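You operate a simulated robot arm through the tools that you are given. There is no shell and no other tool.

The job below is to be done with a simulated robot arm. You get a single attempt, and the scene is never put back.

TASK
Feed 4 washers into the blue-rimmed tub and put it back.
Fine: tub under the chute first; gate open to feed, closed after; none spilt. Set down upright: blue-rimmed tub.

Only the result counts: the job must be done as asked and must still hold three seconds after the hand-in. Knocking over, shifting, dropping, spilling or breaking anything else fails it.

THE ROBOT
A 7-joint arm with a two-finger parallel gripper, fixed in place. Base frame: the origin is on the floor under the middle of its stand, x ahead of it, y to its left, z up. Readings come in m, degrees, newtons and seconds.
With the tool pointing down near the work surface it reaches from about 0.44 to 0.92 m from the base axis. Its first joint turns from -143.0 to 143.0 degrees. Payload 3 kg.
Tool frame: the origin (TCP) lies between the finger pads and is the grasp point; the fingertips stand 0.03 m ahead of it; z points along the fingers, y is the line along which they close. Largest opening 0.094 m; finger width 0.028, thickness 0.01; the body of the gripper, 0.05 by 0.096 m, starts 0.055 m behind the TCP.
Orientation is that of the tool frame in the base frame, as a unit quaternion [x, y, z, w]. With the fingers straight down and closing along the base's y, the tool's x points along the base's -x, its y along +y and its z along -z.

THE INTERFACE
- The arm moves only by the tool jog_arm. Its argument "commands" is a list of rows, each an object (a shift or turn left out is 0, a gripper value left out holds the last) with "grip": the closure, from 0 (fully open) to 1 (shut); "translation": the shift along the tool's x, y, z in units of 40 mm (1.0 is 40 mm), a list of three; "turn": the turn, a rotation vector about the tool's x, y, z in units of 8 degrees (1.0 is 8 degrees), a list of three. In form: [{"grip": grip, "translation": [x, y, z], "turn": [wx, wy, wz]}, ...]. A call has 1 to 20 rows; each row shifts and turns the commanded pose from where the row before left it, along the tool's axes as they then stand. A call with a number of a shift or a turn outside -1 to 1 is refused whole. A row lasts 0.2 s, in which the tool goes at most 0.05 m and 8.6 degrees; a call with a longer step from one row to the next is refused whole, and so is a gripper value outside its range. A pose out of reach is approached as far as the arm can. The call stops where the force on the tool passes 40 N (or 10 N more than at its start, if that is more) or the arm is blocked; 0.2 s more then pass. The fingers move at their own pace (about 0.072 m/s each) and stop on an object; they squeeze with about 27 N. The grip force told is the motor's: it shows also when the fingers shut on nothing. Time passes only in rows, and 0.2 s behind the last, so rows that do not move let the fingers close. It gives the time, the measured TCP pose, the force on the tool (base axes), the opening and the grip force at its end, in the units of the frame above (readings bear some noise), with the torque about the TCP (base axes, N m) and any sound that the robot's microphone picked up.
- Cameras (640 x 400 px; columns grow to the right, rows downward): "scene" is fixed at [0.0497, 0.4994, 1.5287]; the picture's right is [-0.12, -0.99, 0.00], its down [-0.71, 0.08, -0.70] and it looks along [0.69, -0.08, -0.72] (base axes); focal length 329 px, centre (320, 200). "wrist" rides on the gripper at [0.076, 0.014, -0.102] in the tool frame; the picture's right is [-0.18, 0.98, 0.00], its down [-0.75, -0.14, -0.64] and it looks along [-0.63, -0.12, 0.77] (tool axes); focal length 243 px, centre (320, 200). There is no depth. A picture from a camera that has moved, and an enlarged one, comes with that camera's place and axes in the base frame and with its lens.
- get_image(camera): a new picture of that camera. The clock stands still meanwhile.
- enlarge(camera, box): a new picture of the part [left, top, right, bottom] of that camera's present view, enlarged. The clock stands still meanwhile.
- hand_in(): hands the job in; it is judged then, once.

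Nothing tells you positions but the pictures and the camera data. Unless the task says otherwise, let go and move clear before handing in.

The tools are called after "Request:" as a command line: name --argument value ..., lists and objects as JSON in quotes. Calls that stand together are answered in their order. jog_arm: Moves the arm, as the interface text tells. Its arguments: {"type":"object","properties":{"commands":{"type":"array","items":{"type":"object","properties":{"grip":{"type":"number"},"translation":{"type":"array","items":{"type":"number"}},"turn":{"type":"array","items":{"type":"number"}}}}}},"required":["commands"]} The other tools are called the same way: get_image (camera) takes a picture; enlarge (camera, box) takes an enlarged picture of a part of a camera's view; hand_in () hands the job in.

At the start:

```text
time: 0.0
eef_pos: [0.4008, 0.5428, 1.1425]
tool_rot: [0.0, 1.0, 0.0, -0.001]
contact_force: [-1.1, 0.5, 0.3]
ft_torque: [0.05, 0.01, 0.01]
finger_gap: 0.0941
grip_force: 0.0
```

scene: 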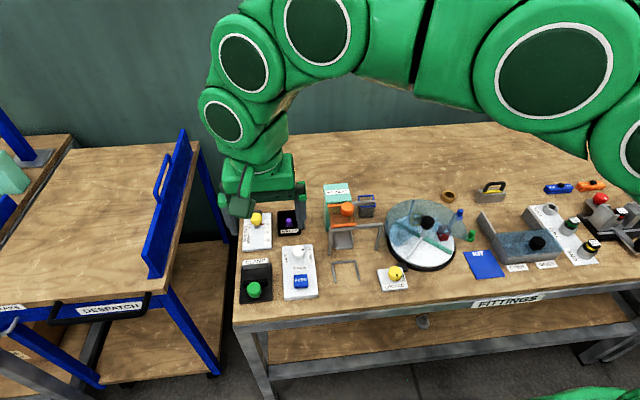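
wrist: 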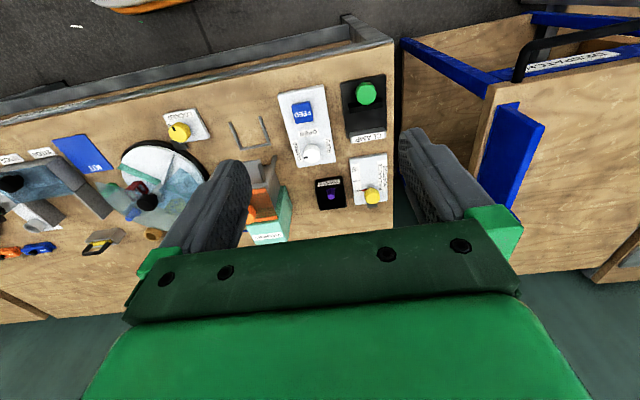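

I see a bench with several fixtures: control panels at left, a chute/hopper in the middle, a turntable with bits, and more on the right. First I will zoom in on the parts to identify the tub, the chute and the gate.

Request:
enlarge --camera "scene" --box '[230, 170, 390, 310]'

Request:
enlarge --camera "scene" --box '[360, 170, 500, 300]'

Request:
enlarge --camera "scene" --box '[470, 160, 640, 290]'

Request:
enlarge --camera "wrist" --box '[220, 60, 410, 250]'

Request:
enlarge --camera "wrist" --box '[0, 100, 240, 290]'

```text
2.86 times, centred on (310, 240) of scene
camera zoom: at [0.0497, 0.4994, 1.5287], right [-0.12, -0.99, 0.0], down [-0.71, 0.08, -0.7], along [0.69, -0.08, -0.72], focal length 941 px, centre (349, 86)
```

zoom: 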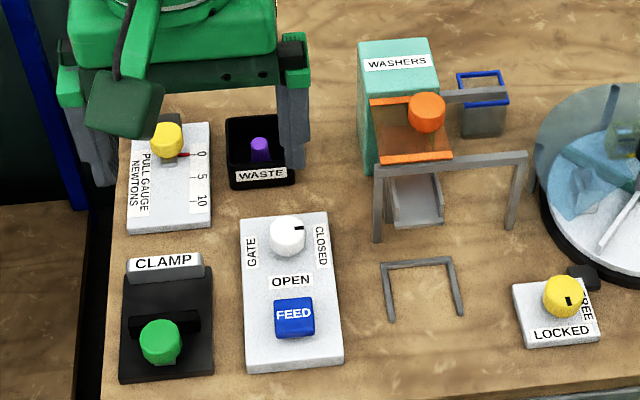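

```text
3.08 times, centred on (430, 235) of scene
camera zoom: at [0.0497, 0.4994, 1.5287], right [-0.12, -0.99, 0.0], down [-0.71, 0.08, -0.7], along [0.69, -0.08, -0.72], focal length 1013 px, centre (-18, 92)
```

zoom: 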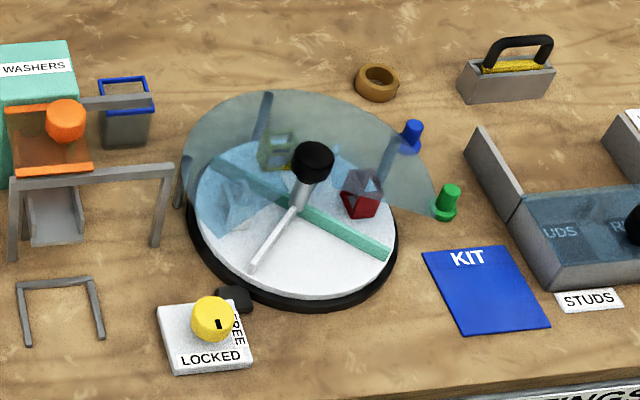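

```text
3.08 times, centred on (555, 225) of scene
camera zoom: at [0.0497, 0.4994, 1.5287], right [-0.12, -0.99, 0.0], down [-0.71, 0.08, -0.7], along [0.69, -0.08, -0.72], focal length 1013 px, centre (-403, 123)
```

zoom: 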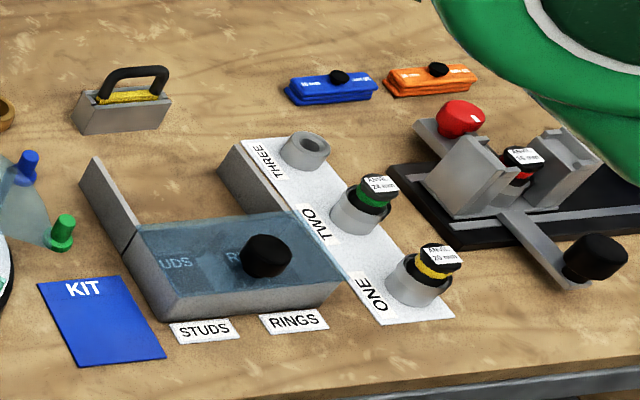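

```text
2.11 times, centred on (315, 155) of wrist
camera zoom: at [0.3236, 0.5581, 1.2435], right [0.18, 0.98, 0.0], down [0.75, -0.14, 0.64], along [0.63, -0.12, -0.77], focal length 511 px, centre (330, 295)
```

zoom: 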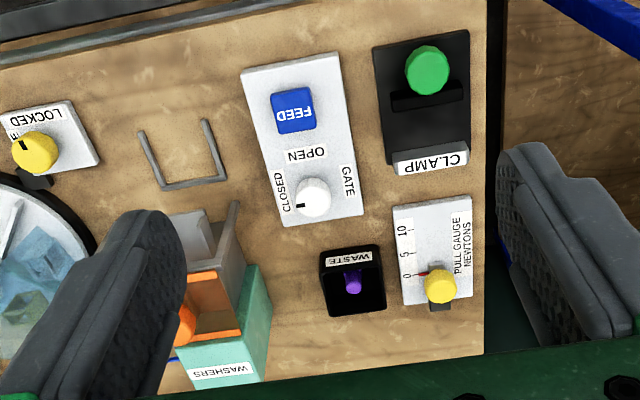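

```text
2.11 times, centred on (120, 195) of wrist
camera zoom: at [0.3236, 0.5581, 1.2435], right [0.18, 0.98, 0.0], down [0.75, -0.14, 0.64], along [0.63, -0.12, -0.77], focal length 511 px, centre (741, 210)
```

zoom: 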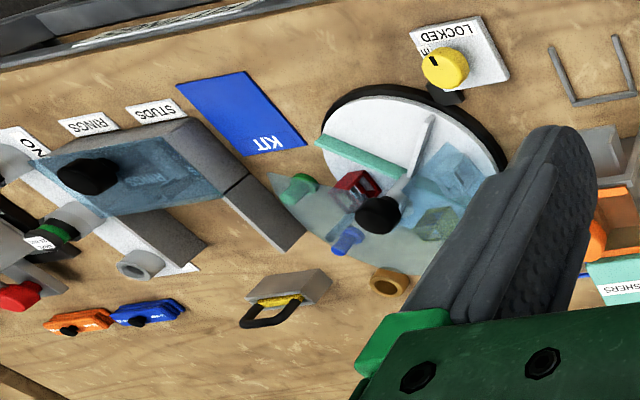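

The hopper with the chute stands at roughly x 0.7, y 0.35, and the tub with the blue rim stands just to its right (about x 0.71, y 0.28). The gate knob (white) and FEED button are on the panel near y 0.5. I'll move the wrist camera over to view the chute area more closely.

Request:
jog_arm --commands '[{"grip": 0, "translation": [0, -1, 0]}, {"translation": [0, -1, 0]}, {"translation": [0, -1, 0]}, {"translation": [0, -1, 0]}, {"translation": [0, -1, 0]}, {"translation": [0, 0, 0]}]'

Request:
get_image --camera "wrist"

Request:
get_image --camera "scene"

```text
time: 1.4
eef_pos: [0.4016, 0.3434, 1.142]
tool_rot: [0.0, 1.0, 0.0, 0.0]
contact_force: [0.5, -0.1, -0.9]
ft_torque: [0.01, -0.02, 0.01]
finger_gap: 0.094
grip_force: 0.0
```

```text
taken
camera wrist: at [0.3242, 0.3577, 1.2438], right [0.18, 0.98, 0.0], down [0.75, -0.14, 0.64], along [0.63, -0.12, -0.77], focal length 243 px, centre (320, 200)
```

wrist: 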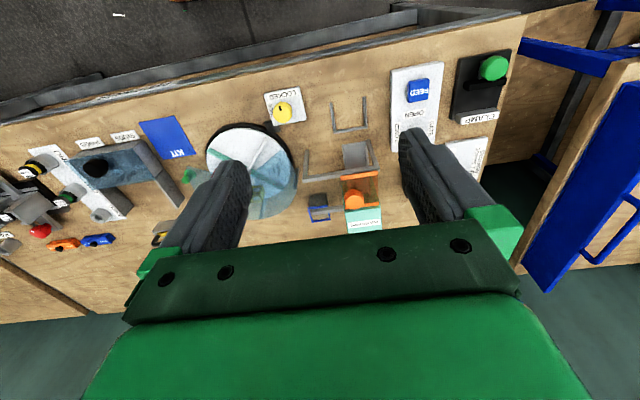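

```text
taken
```

scene: 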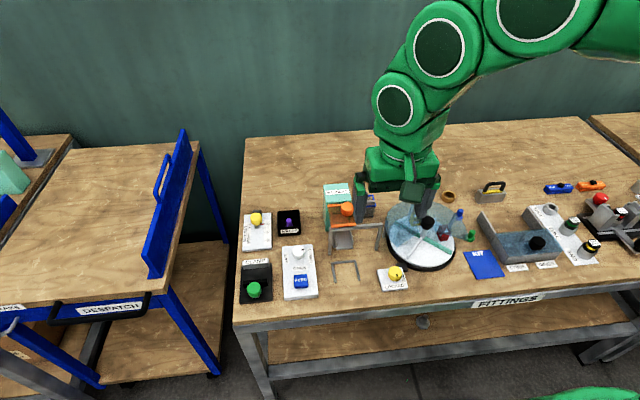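

Request:
enlarge --camera "wrist" --box '[280, 80, 450, 250]'

Request:
enlarge --camera "scene" --box '[310, 170, 400, 290]'

Request:
enlarge --camera "wrist" --box '[290, 130, 390, 240]'

```text
2.35 times, centred on (365, 165) of wrist
camera zoom: at [0.3242, 0.3577, 1.2438], right [0.18, 0.98, 0.0], down [0.75, -0.14, 0.64], along [0.63, -0.12, -0.77], focal length 571 px, centre (214, 282)
```

zoom: 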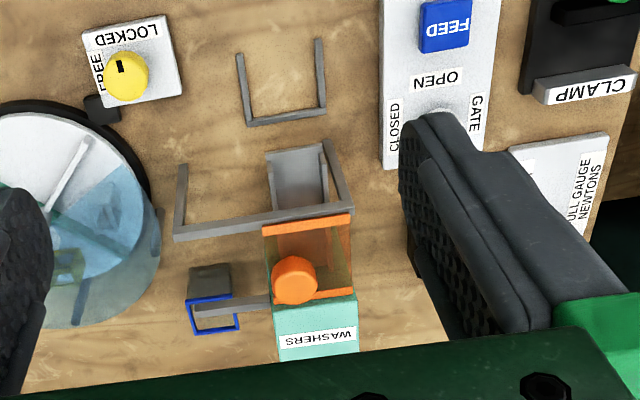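

```text
3.33 times, centred on (355, 230) of scene
camera zoom: at [0.0497, 0.4994, 1.5287], right [-0.12, -0.99, 0.0], down [-0.71, 0.08, -0.7], along [0.69, -0.08, -0.72], focal length 1098 px, centre (203, 100)
```

zoom: 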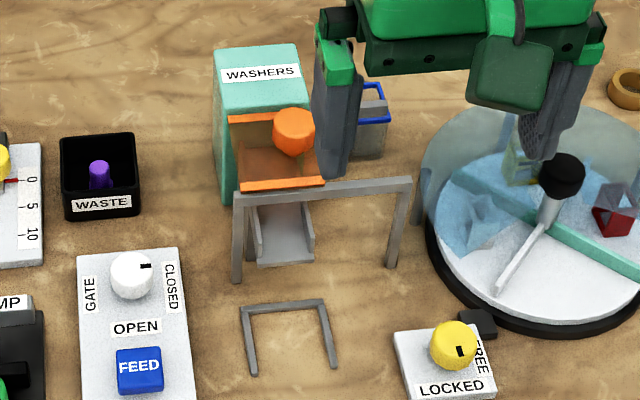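

```text
3.64 times, centred on (340, 185) of wrist
camera zoom: at [0.3242, 0.3577, 1.2438], right [0.18, 0.98, 0.0], down [0.75, -0.14, 0.64], along [0.63, -0.12, -0.77], focal length 882 px, centre (247, 254)
```

zoom: 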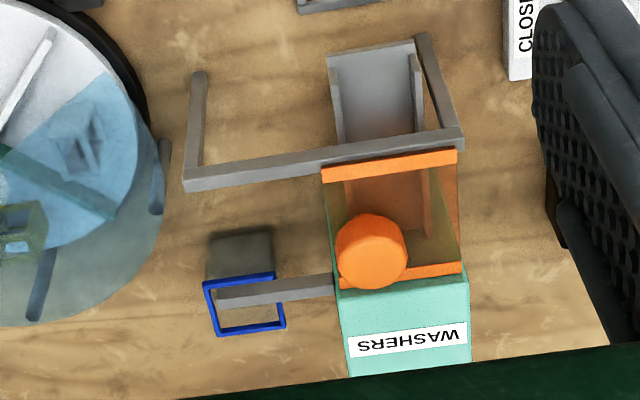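

The orange cover with a knob sits on two rails (front gantry and rear bar) above the chute; the tub stands to the right of the hopper. My depth estimates from these views are poor, so I'll take a side view from the right with the wrist camera looking towards +y.

Request:
jog_arm --commands '[{"translation": [-0.47, -1, 0.1]}, {"translation": [-0.47, -1, 0.1]}, {"translation": [-0.47, -1, 0.1]}, {"translation": [-0.47, -1, 0.1]}, {"translation": [-0.47, -1, 0.1]}, {"translation": [-0.47, -1, 0.1]}, {"translation": [-0.47, -1, 0.1]}, {"translation": [-0.47, -1, 0.1]}, {"turn": [0, 0, -1]}, {"turn": [0, 0, -1]}, {"turn": [0, 0, -1]}, {"turn": [0, 0, -1]}, {"turn": [0, 0, -1]}, {"turn": [0, 0, -1]}, {"turn": [0, 0, -1]}, {"turn": [0, 0, -1]}, {"turn": [0, 0, -1]}, {"turn": [0, 0, -1]}]'

Request:
get_image --camera "wrist"

Request:
get_image --camera "scene"

```text
time: 5.2
eef_pos: [0.5522, 0.0234, 1.1109]
tool_rot: [-0.643, 0.766, 0.0, 0.0]
contact_force: [0.3, 0.6, -0.8]
ft_torque: [0.02, 0.02, -0.02]
finger_gap: 0.0941
grip_force: 0.0
```

```text
taken
camera wrist: at [0.523, -0.0488, 1.2117], right [-0.94, 0.35, 0.0], down [0.27, 0.72, 0.64], along [0.22, 0.6, -0.77], focal length 243 px, centre (320, 200)
```

wrist: 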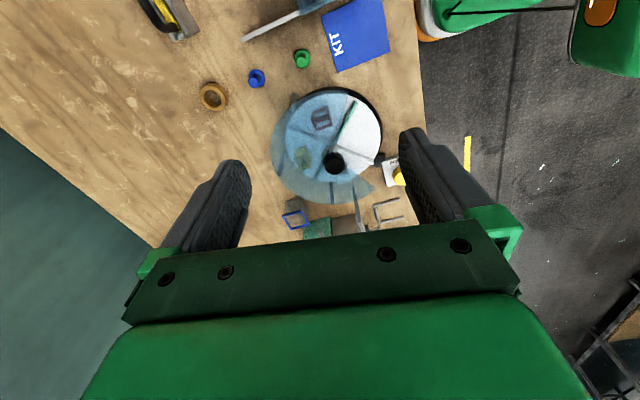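

```text
taken
```

scene: 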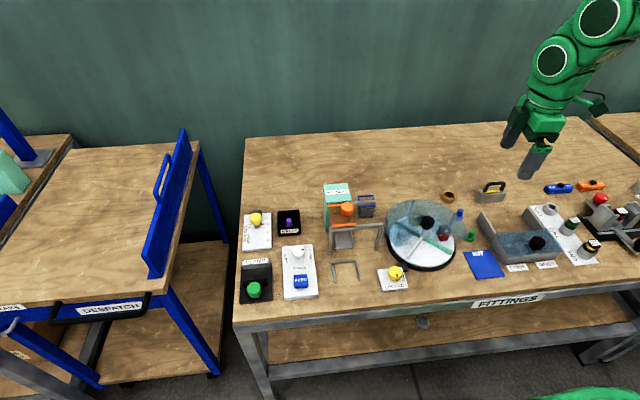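

The wrist camera now looks from the right; the scene camera has a clear view of the tub as well. I'll zoom both on the chute area.

Request:
enlarge --camera "wrist" --box '[265, 170, 425, 250]'

Request:
enlarge --camera "scene" --box '[315, 175, 395, 235]'

Request:
enlarge --camera "scene" --box '[315, 215, 415, 300]'

Request:
enlarge --camera "wrist" --box '[250, 70, 420, 220]'

```text
4.00 times, centred on (345, 210) of wrist
camera zoom: at [0.523, -0.0488, 1.2117], right [-0.94, 0.35, 0.0], down [0.27, 0.72, 0.64], along [0.22, 0.6, -0.77], focal length 970 px, centre (220, 160)
```

zoom: 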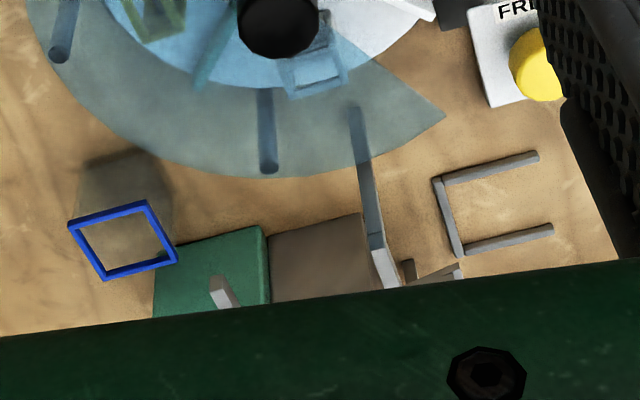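

```text
6.67 times, centred on (355, 205) of scene
camera zoom: at [0.0497, 0.4994, 1.5287], right [-0.12, -0.99, 0.0], down [-0.71, 0.08, -0.7], along [0.69, -0.08, -0.72], focal length 2195 px, centre (87, 167)
```

zoom: 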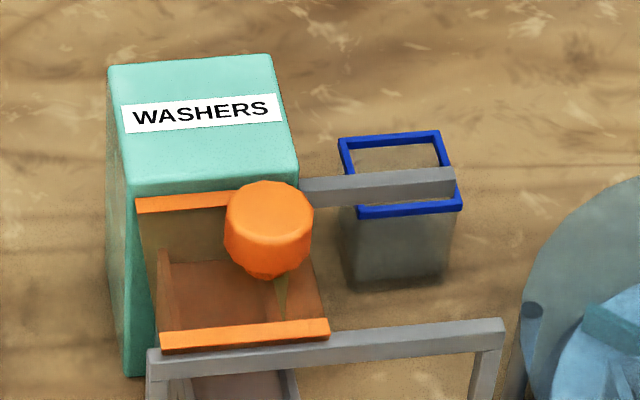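

```text
4.71 times, centred on (365, 258) of scene
camera zoom: at [0.0497, 0.4994, 1.5287], right [-0.12, -0.99, 0.0], down [-0.71, 0.08, -0.7], along [0.69, -0.08, -0.72], focal length 1549 px, centre (108, -71)
```

zoom: 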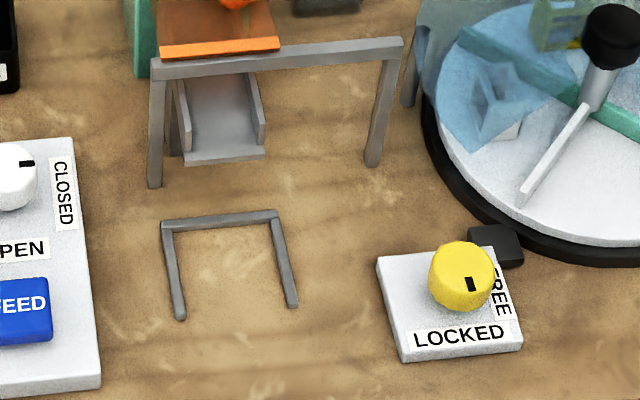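

```text
2.67 times, centred on (335, 145) of wrist
camera zoom: at [0.523, -0.0488, 1.2117], right [-0.94, 0.35, 0.0], down [0.27, 0.72, 0.64], along [0.22, 0.6, -0.77], focal length 647 px, centre (280, 347)
```

zoom: 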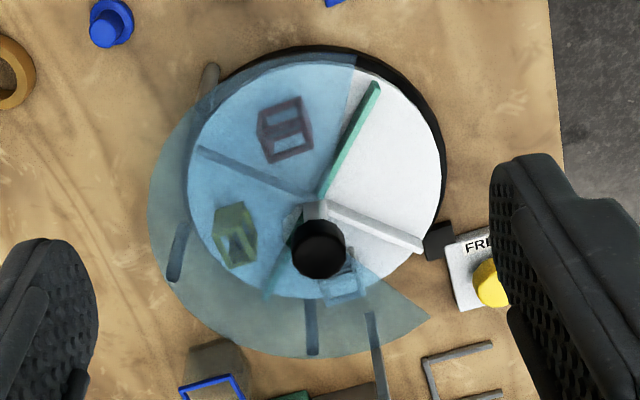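

From triangulation: tub rim centre is about (0.70, 0.28, 0.83), the rear bar ends near (0.645, 0.276, 0.885), and the U bracket marking the chute place is about x 0.476–0.531, y 0.347–0.408. I'll now take a closer view from the front for more precision.

Request:
jog_arm --commands '[{"turn": [0, 0, 1]}, {"turn": [0, 0, 1]}, {"turn": [0, 0, 1]}, {"turn": [0, 0, 1]}, {"turn": [0, 0, 1]}, {"turn": [0, 0, 1]}, {"turn": [0, 0, 1]}, {"turn": [0, 0, 1]}, {"turn": [0, 0, 1]}, {"turn": [0, 0, 1]}, {"translation": [0.18, 1, 0.32]}, {"translation": [0.18, 1, 0.32]}, {"translation": [0.18, 1, 0.32]}, {"translation": [0.18, 1, 0.32]}, {"translation": [0.18, 1, 0.32]}, {"translation": [0.18, 1, 0.32]}, {"translation": [0.18, 1, 0.32]}, {"translation": [0, 0, 0]}]'

Request:
get_image --camera "wrist"

```text
time: 9.0
eef_pos: [0.4992, 0.3043, 1.0209]
tool_rot: [0.0, 1.0, 0.0, 0.002]
contact_force: [-0.4, 0.3, 1.2]
ft_torque: [-0.02, 0.05, -0.01]
finger_gap: 0.094
grip_force: 0.1
```

```text
taken
camera wrist: at [0.423, 0.3188, 1.1229], right [0.18, 0.98, 0.0], down [0.75, -0.14, 0.64], along [0.63, -0.12, -0.77], focal length 243 px, centre (320, 200)
```

wrist: 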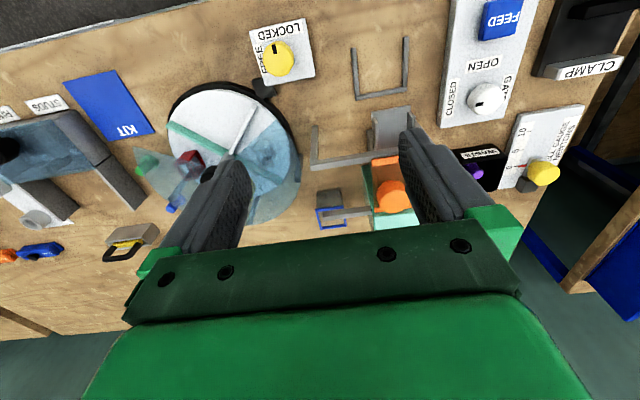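

Good view of the whole area: panel at right, bracket, chute, tub. I'll enlarge the important parts.

Request:
enlarge --camera "wrist" --box '[300, 150, 420, 240]'

Request:
enlarge --camera "wrist" --box '[300, 30, 420, 170]'

Request:
enlarge --camera "wrist" --box '[430, 0, 540, 130]'

Request:
enlarge --camera "scene" --box '[275, 235, 325, 305]'

```text
4.44 times, centred on (360, 195) of wrist
camera zoom: at [0.423, 0.3188, 1.1229], right [0.18, 0.98, 0.0], down [0.75, -0.14, 0.64], along [0.63, -0.12, -0.77], focal length 1078 px, centre (142, 222)
```

zoom: 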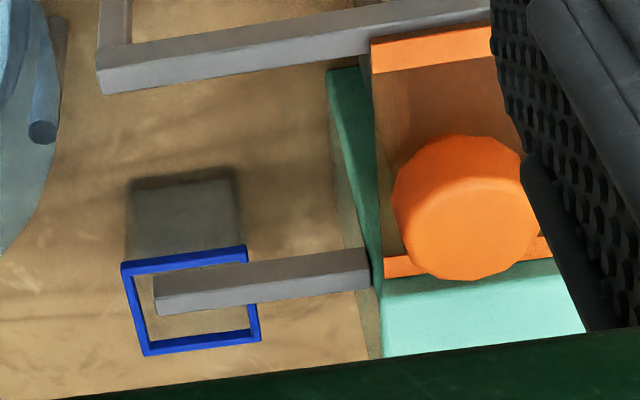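

```text
2.86 times, centred on (360, 100) of wrist
camera zoom: at [0.423, 0.3188, 1.1229], right [0.18, 0.98, 0.0], down [0.75, -0.14, 0.64], along [0.63, -0.12, -0.77], focal length 693 px, centre (206, 486)
```

zoom: 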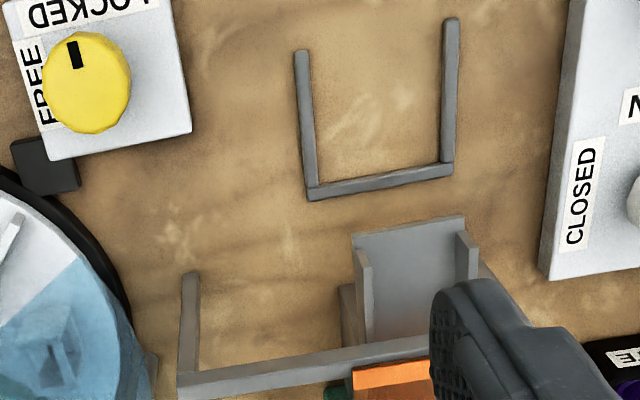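

```text
3.08 times, centred on (485, 65) of wrist
camera zoom: at [0.423, 0.3188, 1.1229], right [0.18, 0.98, 0.0], down [0.75, -0.14, 0.64], along [0.63, -0.12, -0.77], focal length 746 px, centre (-188, 615)
```

zoom: 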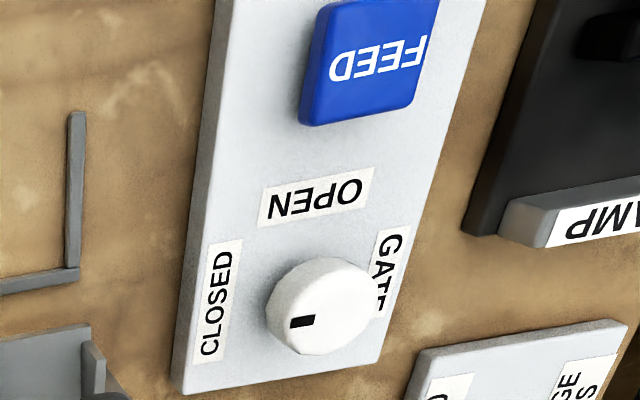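

```text
5.71 times, centred on (300, 270) of scene
camera zoom: at [0.0497, 0.4994, 1.5287], right [-0.12, -0.99, 0.0], down [-0.71, 0.08, -0.7], along [0.69, -0.08, -0.72], focal length 1881 px, centre (434, -200)
```

zoom: 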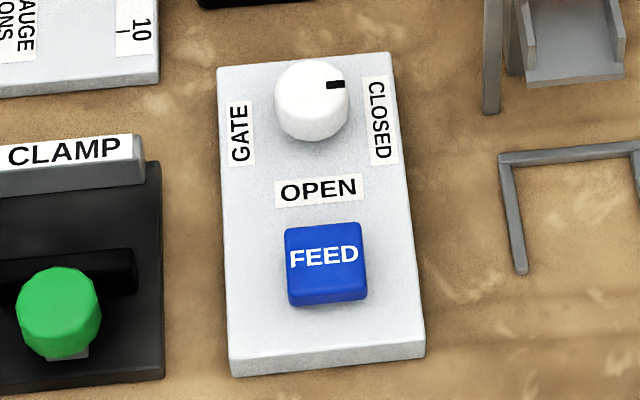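

Measurements so far (wrist-based): tub rim centre ≈ (0.704, 0.286, 0.829), ~0.047 m square; bracket interior x 0.475–0.530, y 0.353–0.410; gate knob top ≈ (0.547, 0.495, 0.83); FEED top ≈ (0.472, 0.495, 0.815). I'll hover over the tub with the gripper partly closed to check alignment.

Request:
jog_arm --commands '[{"grip": 0.26, "translation": [-1, -0.09, 0]}, {"translation": [-1, -0.09, 0]}, {"translation": [-1, -0.09, 0]}, {"translation": [-1, -0.09, 0]}, {"translation": [-1, -0.09, 0]}, {"translation": [-0.1, 0, 0.5]}, {"translation": [0, 0, 0.5]}, {"translation": [0, 0, 0]}]'

Request:
get_image --camera "wrist"

Request:
get_image --camera "scene"

```text
time: 10.8
eef_pos: [0.7055, 0.285, 0.98]
tool_rot: [0.0, 1.0, 0.0, 0.001]
contact_force: [0.6, -0.4, 0.0]
ft_torque: [-0.05, 0.01, 0.04]
finger_gap: 0.0694
grip_force: 0.0
```

```text
taken
camera wrist: at [0.6281, 0.3003, 1.0823], right [0.18, 0.98, 0.0], down [0.75, -0.14, 0.64], along [0.63, -0.12, -0.77], focal length 243 px, centre (320, 200)
```

wrist: 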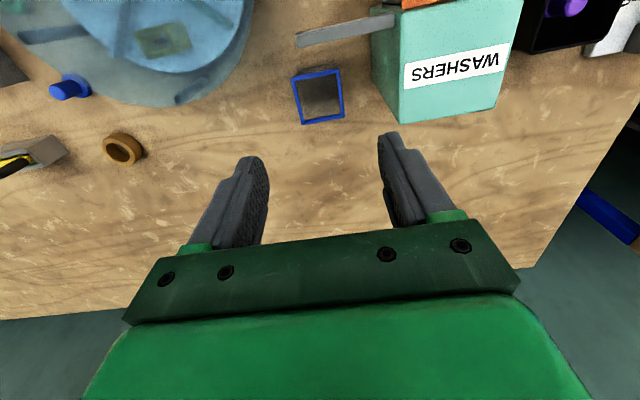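

```text
taken
```

scene: 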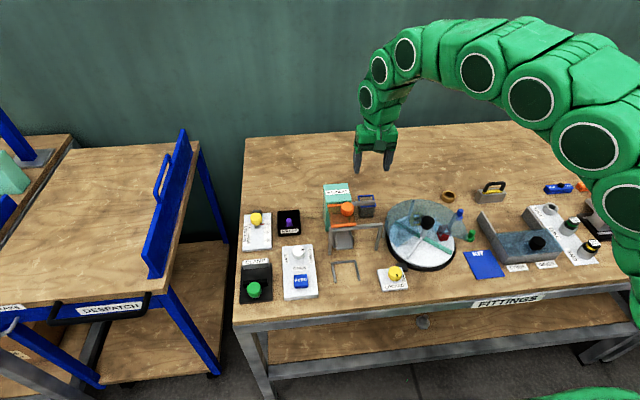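

Request:
enlarge --camera "wrist" --box '[270, 50, 390, 140]'

Request:
enlarge --camera "wrist" --box '[200, 60, 460, 270]'

```text
4.44 times, centred on (330, 95) of wrist
camera zoom: at [0.6281, 0.3003, 1.0823], right [0.18, 0.98, 0.0], down [0.75, -0.14, 0.64], along [0.63, -0.12, -0.77], focal length 1078 px, centre (276, 667)
```

zoom: 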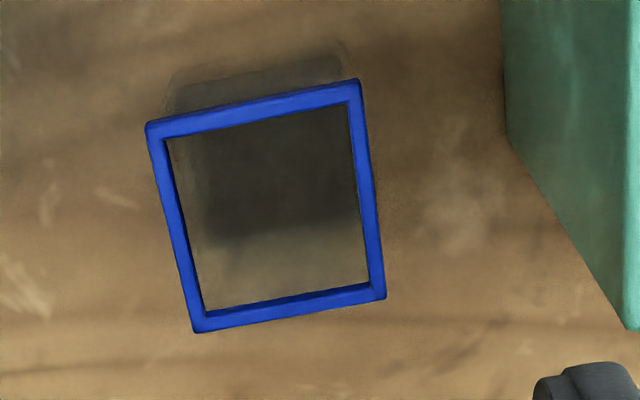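

```text
1.90 times, centred on (330, 165) of wrist
camera zoom: at [0.6281, 0.3003, 1.0823], right [0.18, 0.98, 0.0], down [0.75, -0.14, 0.64], along [0.63, -0.12, -0.77], focal length 462 px, centre (301, 267)
```

zoom: 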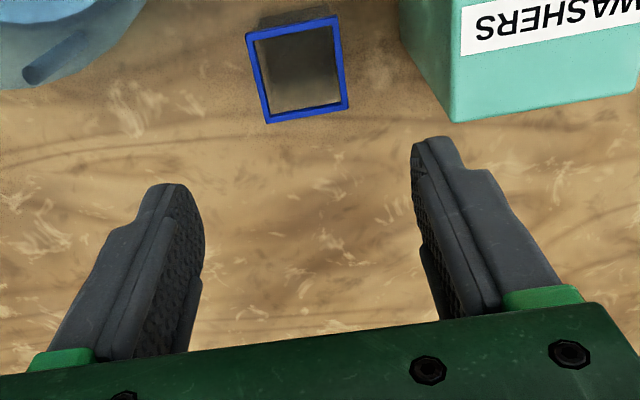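

The tub rim is centred at about (0.7036, 0.2854), well aligned with the gripper. I'll lower most of the way and check before closing.

Request:
jog_arm --commands '[{"translation": [0.1, 0, 0.6]}, {"translation": [0, 0, 0.6]}, {"translation": [0, 0, 0.6]}, {"translation": [0, 0, 0.6]}, {"translation": [0, 0, 0.5]}, {"translation": [0, 0, 0]}]'

Request:
get_image --camera "wrist"

Request:
enlarge --camera "scene" --box '[310, 150, 430, 240]'

```text
time: 12.2
eef_pos: [0.6997, 0.2857, 0.864]
tool_rot: [0.001, 1.0, 0.0, 0.0]
contact_force: [-0.8, 0.5, -0.2]
ft_torque: [0.0, 0.02, 0.03]
finger_gap: 0.0695
grip_force: 0.1
```

```text
taken
camera wrist: at [0.6237, 0.3003, 0.9665], right [0.18, 0.98, 0.0], down [0.75, -0.14, 0.64], along [0.63, -0.12, -0.77], focal length 243 px, centre (320, 200)
```

wrist: 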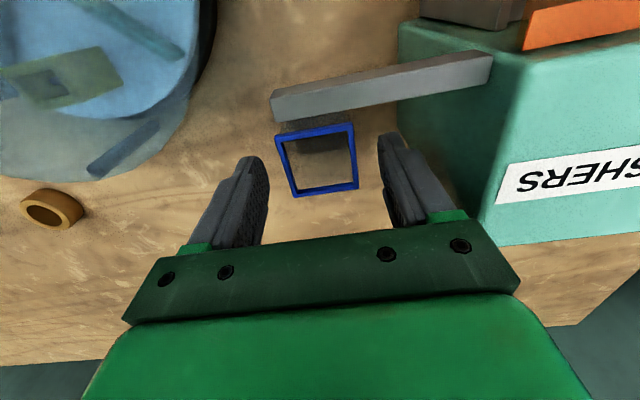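

```text
4.44 times, centred on (370, 195) of scene
camera zoom: at [0.0497, 0.4994, 1.5287], right [-0.12, -0.99, 0.0], down [-0.71, 0.08, -0.7], along [0.69, -0.08, -0.72], focal length 1463 px, centre (98, 222)
```

zoom: 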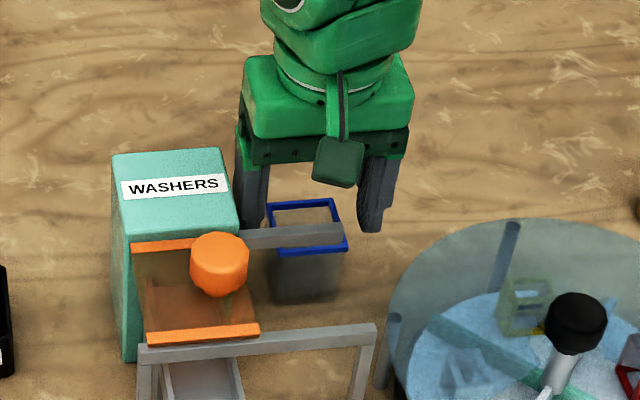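

Aligned: the fingers straddle the tub with clearance, and the hopper and bar are clear. I'll lower to the rim height and close.

Request:
jog_arm --commands '[{"translation": [0, 0, 0.45]}, {"translation": [0, 0, 0.45]}, {"translation": [0, 0, 0]}]'

Request:
get_image --camera "wrist"

Request:
enlarge --camera "scene" --box '[310, 150, 430, 240]'

```text
time: 13.0
eef_pos: [0.7011, 0.2856, 0.828]
tool_rot: [0.0, 1.0, 0.001, -0.001]
contact_force: [0.3, -0.2, -0.8]
ft_torque: [0.03, -0.04, 0.01]
finger_gap: 0.0697
grip_force: 0.0
```

```text
taken
camera wrist: at [0.6229, 0.2998, 0.9298], right [0.18, 0.98, 0.0], down [0.75, -0.14, 0.64], along [0.63, -0.12, -0.77], focal length 243 px, centre (320, 200)
```

wrist: 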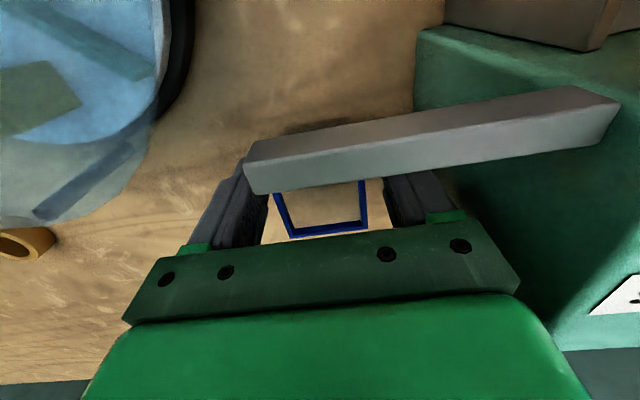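

```text
4.44 times, centred on (370, 195) of scene
camera zoom: at [0.0497, 0.4994, 1.5287], right [-0.12, -0.99, 0.0], down [-0.71, 0.08, -0.7], along [0.69, -0.08, -0.72], focal length 1463 px, centre (98, 222)
```

zoom: 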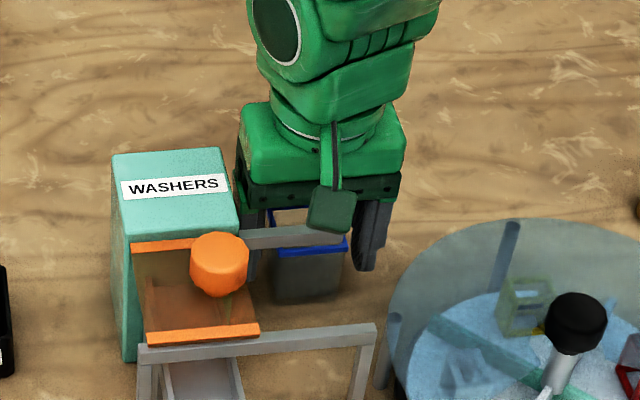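

The fingers are either side of the tub with no contact force. I'll close on it.

Request:
jog_arm --commands '[{"grip": 0.45}, {"grip": 1}, {"grip": 1}, {"grip": 1}]'

Request:
enlarge --camera "scene" --box '[310, 150, 430, 240]'

```text
time: 14.0
eef_pos: [0.6998, 0.2853, 0.8287]
tool_rot: [0.0, 1.0, 0.0, 0.001]
contact_force: [-0.4, 0.3, -1.5]
ft_torque: [-0.01, -0.01, -0.01]
finger_gap: 0.0494
grip_force: 27.5
```

```text
4.44 times, centred on (370, 195) of scene
camera zoom: at [0.0497, 0.4994, 1.5287], right [-0.12, -0.99, 0.0], down [-0.71, 0.08, -0.7], along [0.69, -0.08, -0.72], focal length 1463 px, centre (98, 222)
```

zoom: 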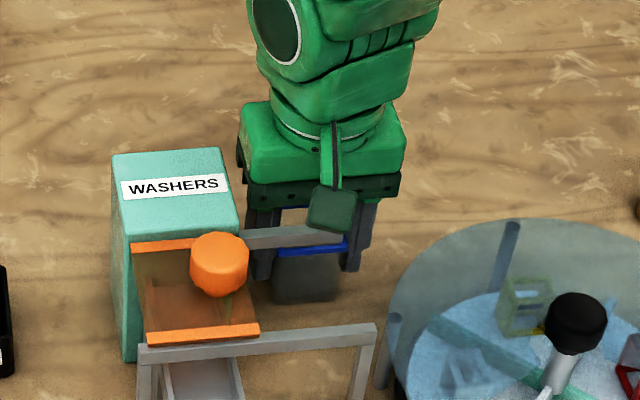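

Gripped at 0.0494 m with 27.5 N. I'll lift straight up, check it's held, then carry it over the top to in front of the chute.

Request:
jog_arm --commands '[{"grip": 1, "translation": [0, 0, -0.5]}, {"translation": [0, 0, -0.8]}, {"translation": [0, 0, -0.9]}, {"translation": [0, 0, -0.9]}, {"translation": [0, 0, -0.9]}, {"translation": [0, 0, -0.9]}, {"translation": [0, 0, 0]}]'

Request:
get_image --camera "wrist"

Request:
enlarge --camera "scene" --box '[310, 110, 430, 240]'

```text
time: 15.6
eef_pos: [0.7012, 0.2859, 1.0247]
tool_rot: [0.0, 1.0, 0.0, -0.001]
contact_force: [0.1, 0.0, -0.2]
ft_torque: [-0.01, -0.01, 0.05]
finger_gap: 0.0495
grip_force: 26.9
```

```text
taken
camera wrist: at [0.6238, 0.3003, 1.1268], right [0.18, 0.98, 0.0], down [0.75, -0.14, 0.64], along [0.63, -0.12, -0.77], focal length 243 px, centre (320, 200)
```

wrist: 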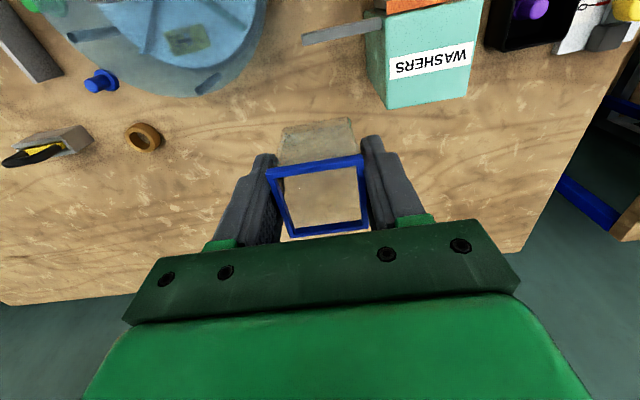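

```text
3.08 times, centred on (370, 175) of scene
camera zoom: at [0.0497, 0.4994, 1.5287], right [-0.12, -0.99, 0.0], down [-0.71, 0.08, -0.7], along [0.69, -0.08, -0.72], focal length 1013 px, centre (166, 277)
```

zoom: 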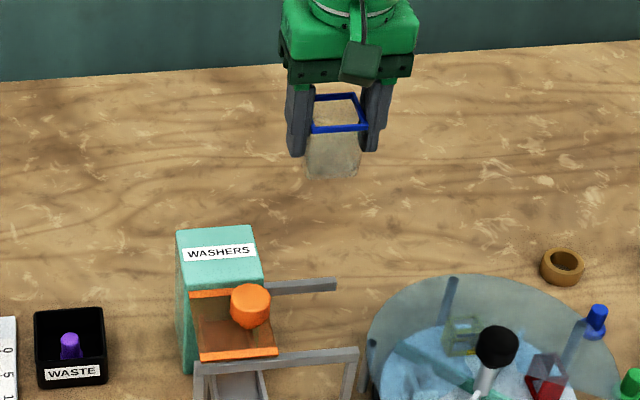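

Tub is held level. Now carrying it forward over the top to a spot in front of the chute (tub centre ≈ x 0.485, y 0.381).

Request:
jog_arm --commands '[{"translation": [0.5, 0.22, 0]}, {"translation": [0.8, 0.35, 0]}, {"translation": [0.8, 0.35, 0]}, {"translation": [0.8, 0.35, 0]}, {"translation": [0.8, 0.35, 0]}, {"translation": [0.8, 0.35, 0]}, {"translation": [0.5, 0.22, 0]}, {"translation": [0.48, 0.2, 0]}, {"translation": [0, 0, 0]}]'

Request:
get_image --camera "wrist"

Request:
get_image --camera "scene"

```text
time: 17.6
eef_pos: [0.4811, 0.382, 1.0236]
tool_rot: [-0.001, 1.0, -0.001, 0.0]
contact_force: [0.3, -0.1, -0.2]
ft_torque: [-0.02, 0.02, -0.01]
finger_gap: 0.0494
grip_force: 26.5
```

```text
taken
camera wrist: at [0.4037, 0.3961, 1.126], right [0.18, 0.98, 0.0], down [0.75, -0.14, 0.64], along [0.63, -0.12, -0.77], focal length 243 px, centre (320, 200)
```

wrist: 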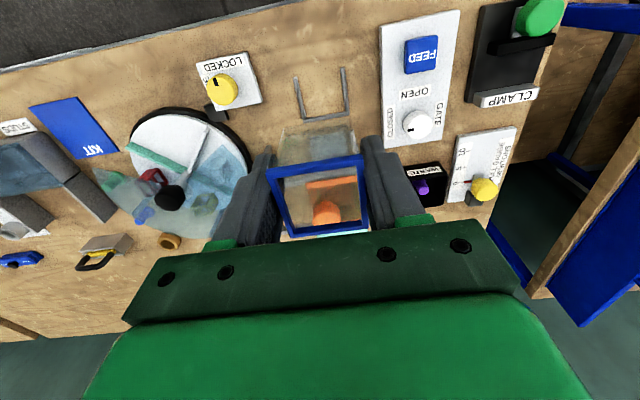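

```text
taken
```

scene: 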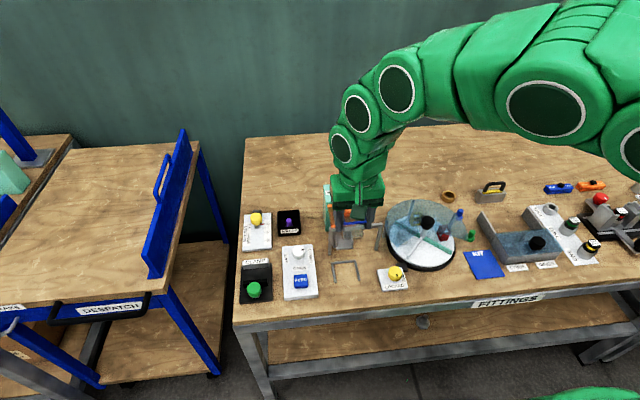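

Held over the front area. I'll zoom on the bracket from here to refine its position, then descend.

Request:
enlarge --camera "wrist" --box '[270, 50, 380, 150]'

Request:
enlarge --camera "wrist" --box '[380, 10, 470, 150]'

```text
4.00 times, centred on (325, 100) of wrist
camera zoom: at [0.4037, 0.3961, 1.126], right [0.18, 0.98, 0.0], down [0.75, -0.14, 0.64], along [0.63, -0.12, -0.77], focal length 970 px, centre (300, 600)
```

zoom: 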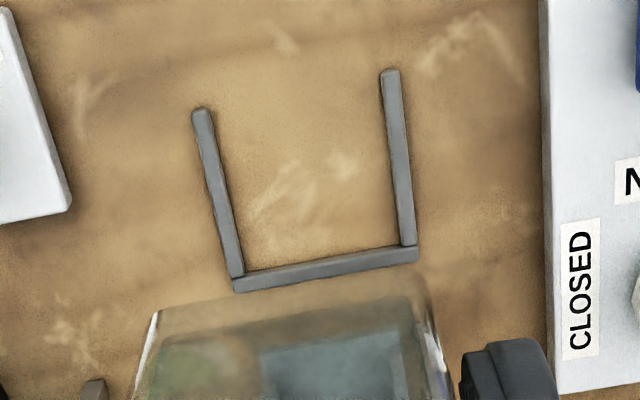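

```text
2.86 times, centred on (425, 80) of wrist
camera zoom: at [0.4037, 0.3961, 1.126], right [0.18, 0.98, 0.0], down [0.75, -0.14, 0.64], along [0.63, -0.12, -0.77], focal length 693 px, centre (20, 543)
```

zoom: 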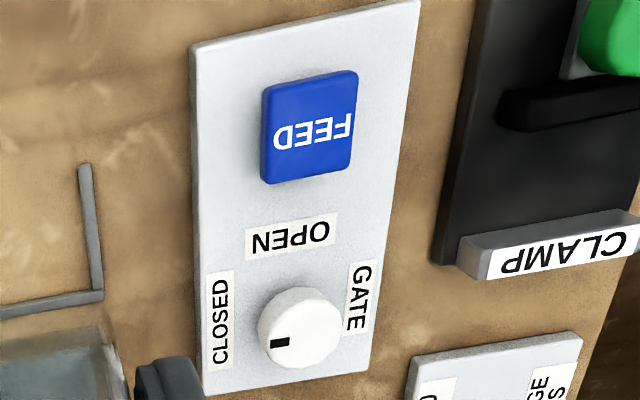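

Bracket inner faces: y 0.352–0.410, back at x 0.531; the tub (0.049 wide) will fit with about 4 mm each side at y 0.381. I'll lower to just above the bracket and check.

Request:
jog_arm --commands '[{"translation": [0, -0.01, 0.6]}, {"translation": [0, 0, 0.9]}, {"translation": [0, 0, 0.9]}, {"translation": [0, 0, 0.9]}, {"translation": [0, 0, 0.6]}, {"translation": [0, 0, 0]}]'

Request:
get_image --camera "wrist"

Request:
enlarge --camera "scene" --box '[290, 170, 410, 300]'

```text
time: 19.0
eef_pos: [0.4821, 0.3805, 0.8674]
tool_rot: [0.0, 1.0, 0.0, 0.0]
contact_force: [0.8, 0.2, 0.0]
ft_torque: [0.0, -0.02, 0.0]
finger_gap: 0.0494
grip_force: 27.2
```

```text
taken
camera wrist: at [0.4041, 0.3948, 0.9697], right [0.18, 0.98, 0.0], down [0.75, -0.14, 0.64], along [0.63, -0.12, -0.77], focal length 243 px, centre (320, 200)
```

wrist: 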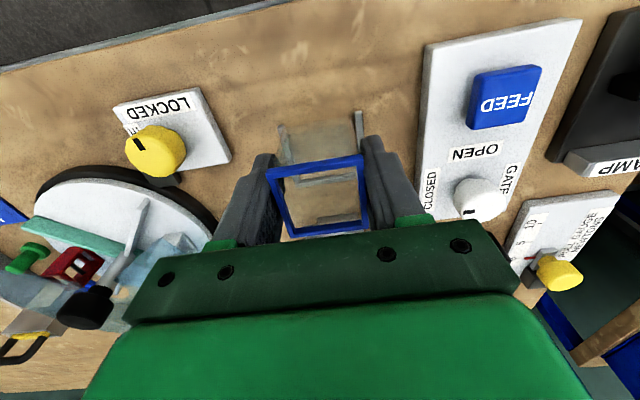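

```text
3.08 times, centred on (350, 235) of scene
camera zoom: at [0.0497, 0.4994, 1.5287], right [-0.12, -0.99, 0.0], down [-0.71, 0.08, -0.7], along [0.69, -0.08, -0.72], focal length 1013 px, centre (228, 92)
```

zoom: 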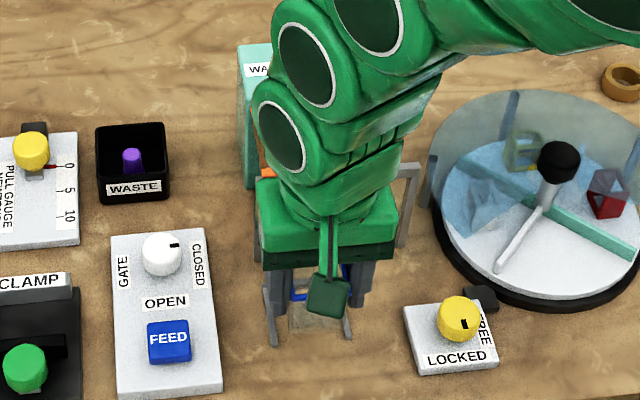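

Request:
enlarge --camera "wrist" --box '[255, 90, 385, 240]'

Request:
enlarge --camera "scene" --box '[330, 245, 380, 290]'

```text
2.67 times, centred on (320, 165) of wrist
camera zoom: at [0.4041, 0.3948, 0.9697], right [0.18, 0.98, 0.0], down [0.75, -0.14, 0.64], along [0.63, -0.12, -0.77], focal length 647 px, centre (320, 293)
```

zoom: 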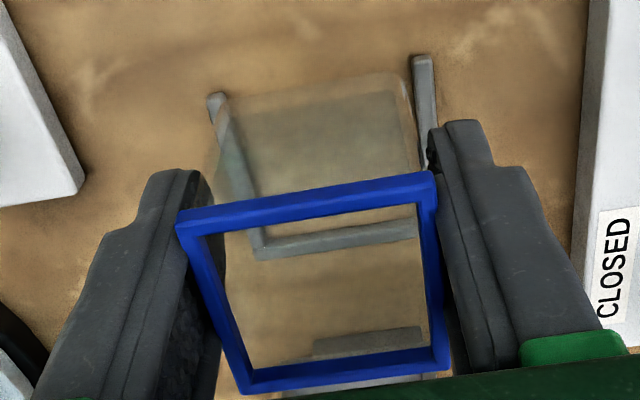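

```text
8.89 times, centred on (355, 268) of scene
camera zoom: at [0.0497, 0.4994, 1.5287], right [-0.12, -0.99, 0.0], down [-0.71, 0.08, -0.7], along [0.69, -0.08, -0.72], focal length 2926 px, centre (9, -400)
```

zoom: 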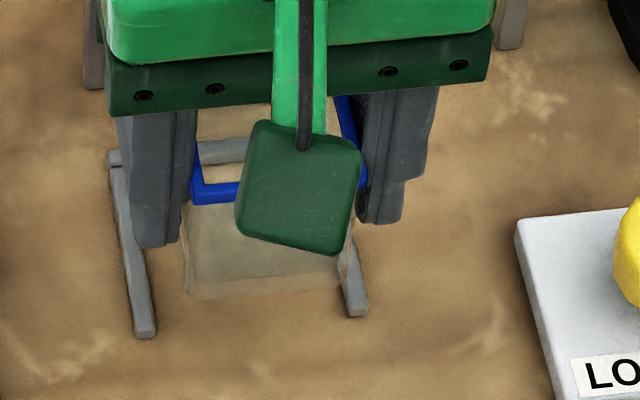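

The tub is centred between the bracket legs. I'll lower to about 2 mm above the table, then slide it in towards the bracket's back.

Request:
jog_arm --commands '[{"translation": [0, 0.01, 0.3]}, {"translation": [0, 0, 0.3]}, {"translation": [0, 0, 0.28]}, {"translation": [0, 0, 0]}]'

Request:
enlarge --camera "wrist" --box '[255, 90, 385, 240]'

Request:
enlarge --camera "scene" --box '[330, 245, 380, 290]'

```text
time: 20.0
eef_pos: [0.4823, 0.3815, 0.8319]
tool_rot: [0.0, 1.0, -0.001, -0.001]
contact_force: [0.8, -0.4, 0.2]
ft_torque: [0.0, 0.02, -0.03]
finger_gap: 0.0495
grip_force: 27.4
```

```text
2.67 times, centred on (320, 165) of wrist
camera zoom: at [0.404, 0.3954, 0.9344], right [0.18, 0.98, 0.0], down [0.75, -0.14, 0.64], along [0.63, -0.12, -0.77], focal length 647 px, centre (320, 293)
```

zoom: 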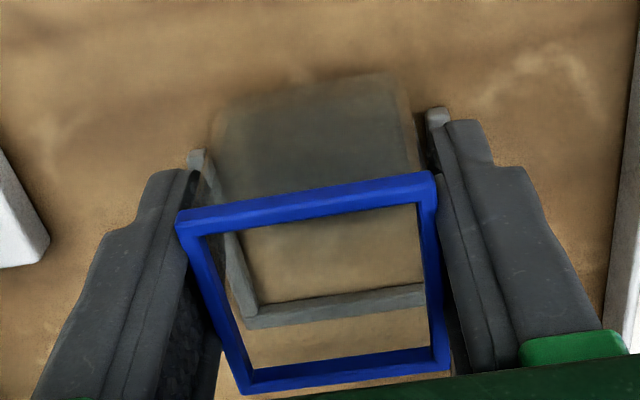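

```text
8.89 times, centred on (355, 268) of scene
camera zoom: at [0.0497, 0.4994, 1.5287], right [-0.12, -0.99, 0.0], down [-0.71, 0.08, -0.7], along [0.69, -0.08, -0.72], focal length 2926 px, centre (9, -400)
```

zoom: 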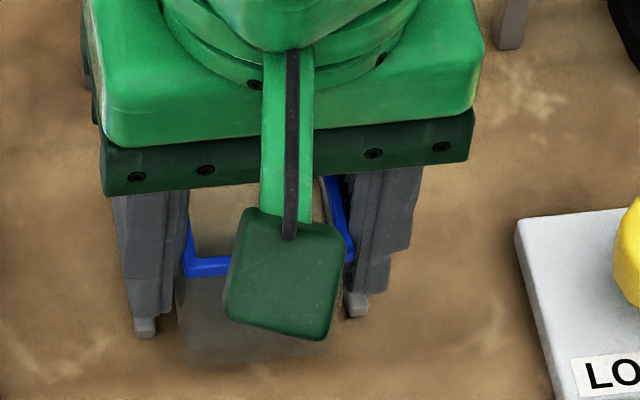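

No contact. Now sliding the tub about 14 mm towards the back of the bracket, under the chute lip.

Request:
jog_arm --commands '[{"translation": [-0.12, 0, 0]}, {"translation": [-0.12, 0, 0]}, {"translation": [-0.12, 0, 0]}, {"translation": [0, 0, 0]}]'

Request:
enlarge --camera "wrist" --box '[255, 90, 385, 240]'

Request:
enlarge --camera "scene" --box '[310, 215, 390, 290]'

```text
time: 21.0
eef_pos: [0.4971, 0.3808, 0.8329]
tool_rot: [0.0, 1.0, -0.001, 0.0]
contact_force: [-0.7, 0.0, 0.4]
ft_torque: [0.0, 0.01, 0.0]
finger_gap: 0.0493
grip_force: 27.0
```

```text
2.67 times, centred on (320, 165) of wrist
camera zoom: at [0.4187, 0.3958, 0.9347], right [0.18, 0.98, 0.0], down [0.75, -0.14, 0.64], along [0.63, -0.12, -0.77], focal length 647 px, centre (320, 293)
```

zoom: 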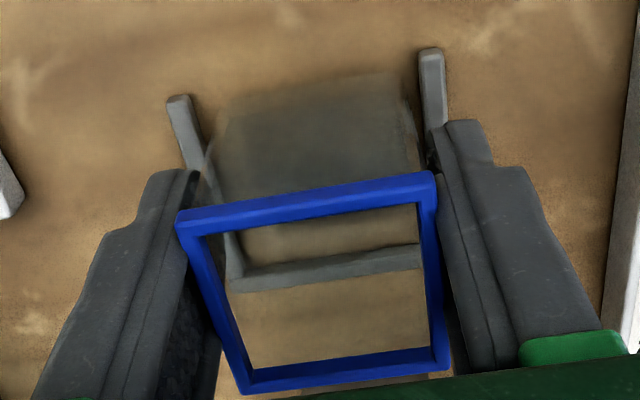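

```text
5.33 times, centred on (350, 252) of scene
camera zoom: at [0.0497, 0.4994, 1.5287], right [-0.12, -0.99, 0.0], down [-0.71, 0.08, -0.7], along [0.69, -0.08, -0.72], focal length 1756 px, centre (160, -80)
```

zoom: 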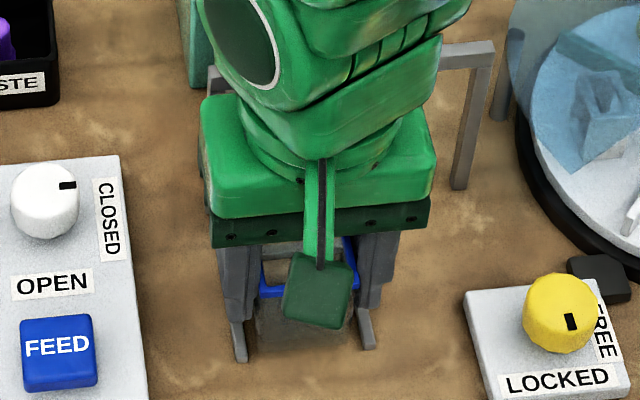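

No force; the tub sits inside the bracket. I'll lower the last ~3 mm to touch and release gently.

Request:
jog_arm --commands '[{"translation": [0, 0, 0.04]}, {"translation": [0, 0, 0.04]}, {"translation": [0, 0, 0]}]'

```text
time: 21.8
eef_pos: [0.4969, 0.3818, 0.8295]
tool_rot: [0.0, 1.0, 0.0, 0.0]
contact_force: [-0.2, -0.5, -0.9]
ft_torque: [0.01, -0.01, 0.05]
finger_gap: 0.0495
grip_force: 26.8
```

Request:
jog_arm --commands '[{"translation": [0, 0, 0.025]}, {"translation": [0, 0, 0]}]'

```text
time: 22.4
eef_pos: [0.4954, 0.3804, 0.8272]
tool_rot: [-0.001, 1.0, 0.0, 0.0]
contact_force: [0.5, 0.1, 0.8]
ft_torque: [-0.02, 0.0, 0.01]
finger_gap: 0.0498
grip_force: 27.1
```

At the grasp height again with light or no contact. Releasing to a partial opening.

Request:
jog_arm --commands '[{"grip": 0.4}, {"grip": 0.28}, {"grip": 0.28}]'

Request:
enlarge --camera "wrist" --box '[255, 90, 385, 240]'

Request:
enlarge --camera "scene" --box '[310, 215, 390, 290]'

```text
time: 23.2
eef_pos: [0.4965, 0.3802, 0.8289]
tool_rot: [0.0, 1.0, 0.0, 0.0]
contact_force: [-0.3, -0.3, 0.1]
ft_torque: [-0.01, 0.01, -0.01]
finger_gap: 0.0675
grip_force: 0.1
```

```text
2.67 times, centred on (320, 165) of wrist
camera zoom: at [0.4188, 0.3955, 0.9302], right [0.18, 0.98, 0.0], down [0.75, -0.14, 0.64], along [0.63, -0.12, -0.77], focal length 647 px, centre (320, 293)
```

zoom: 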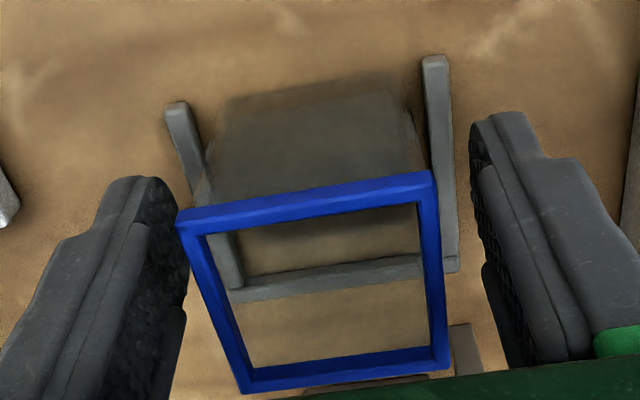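

```text
5.33 times, centred on (350, 252) of scene
camera zoom: at [0.0497, 0.4994, 1.5287], right [-0.12, -0.99, 0.0], down [-0.71, 0.08, -0.7], along [0.69, -0.08, -0.72], focal length 1756 px, centre (160, -80)
```

zoom: 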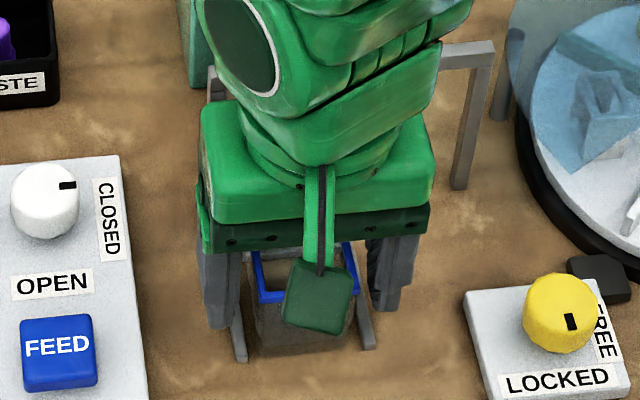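

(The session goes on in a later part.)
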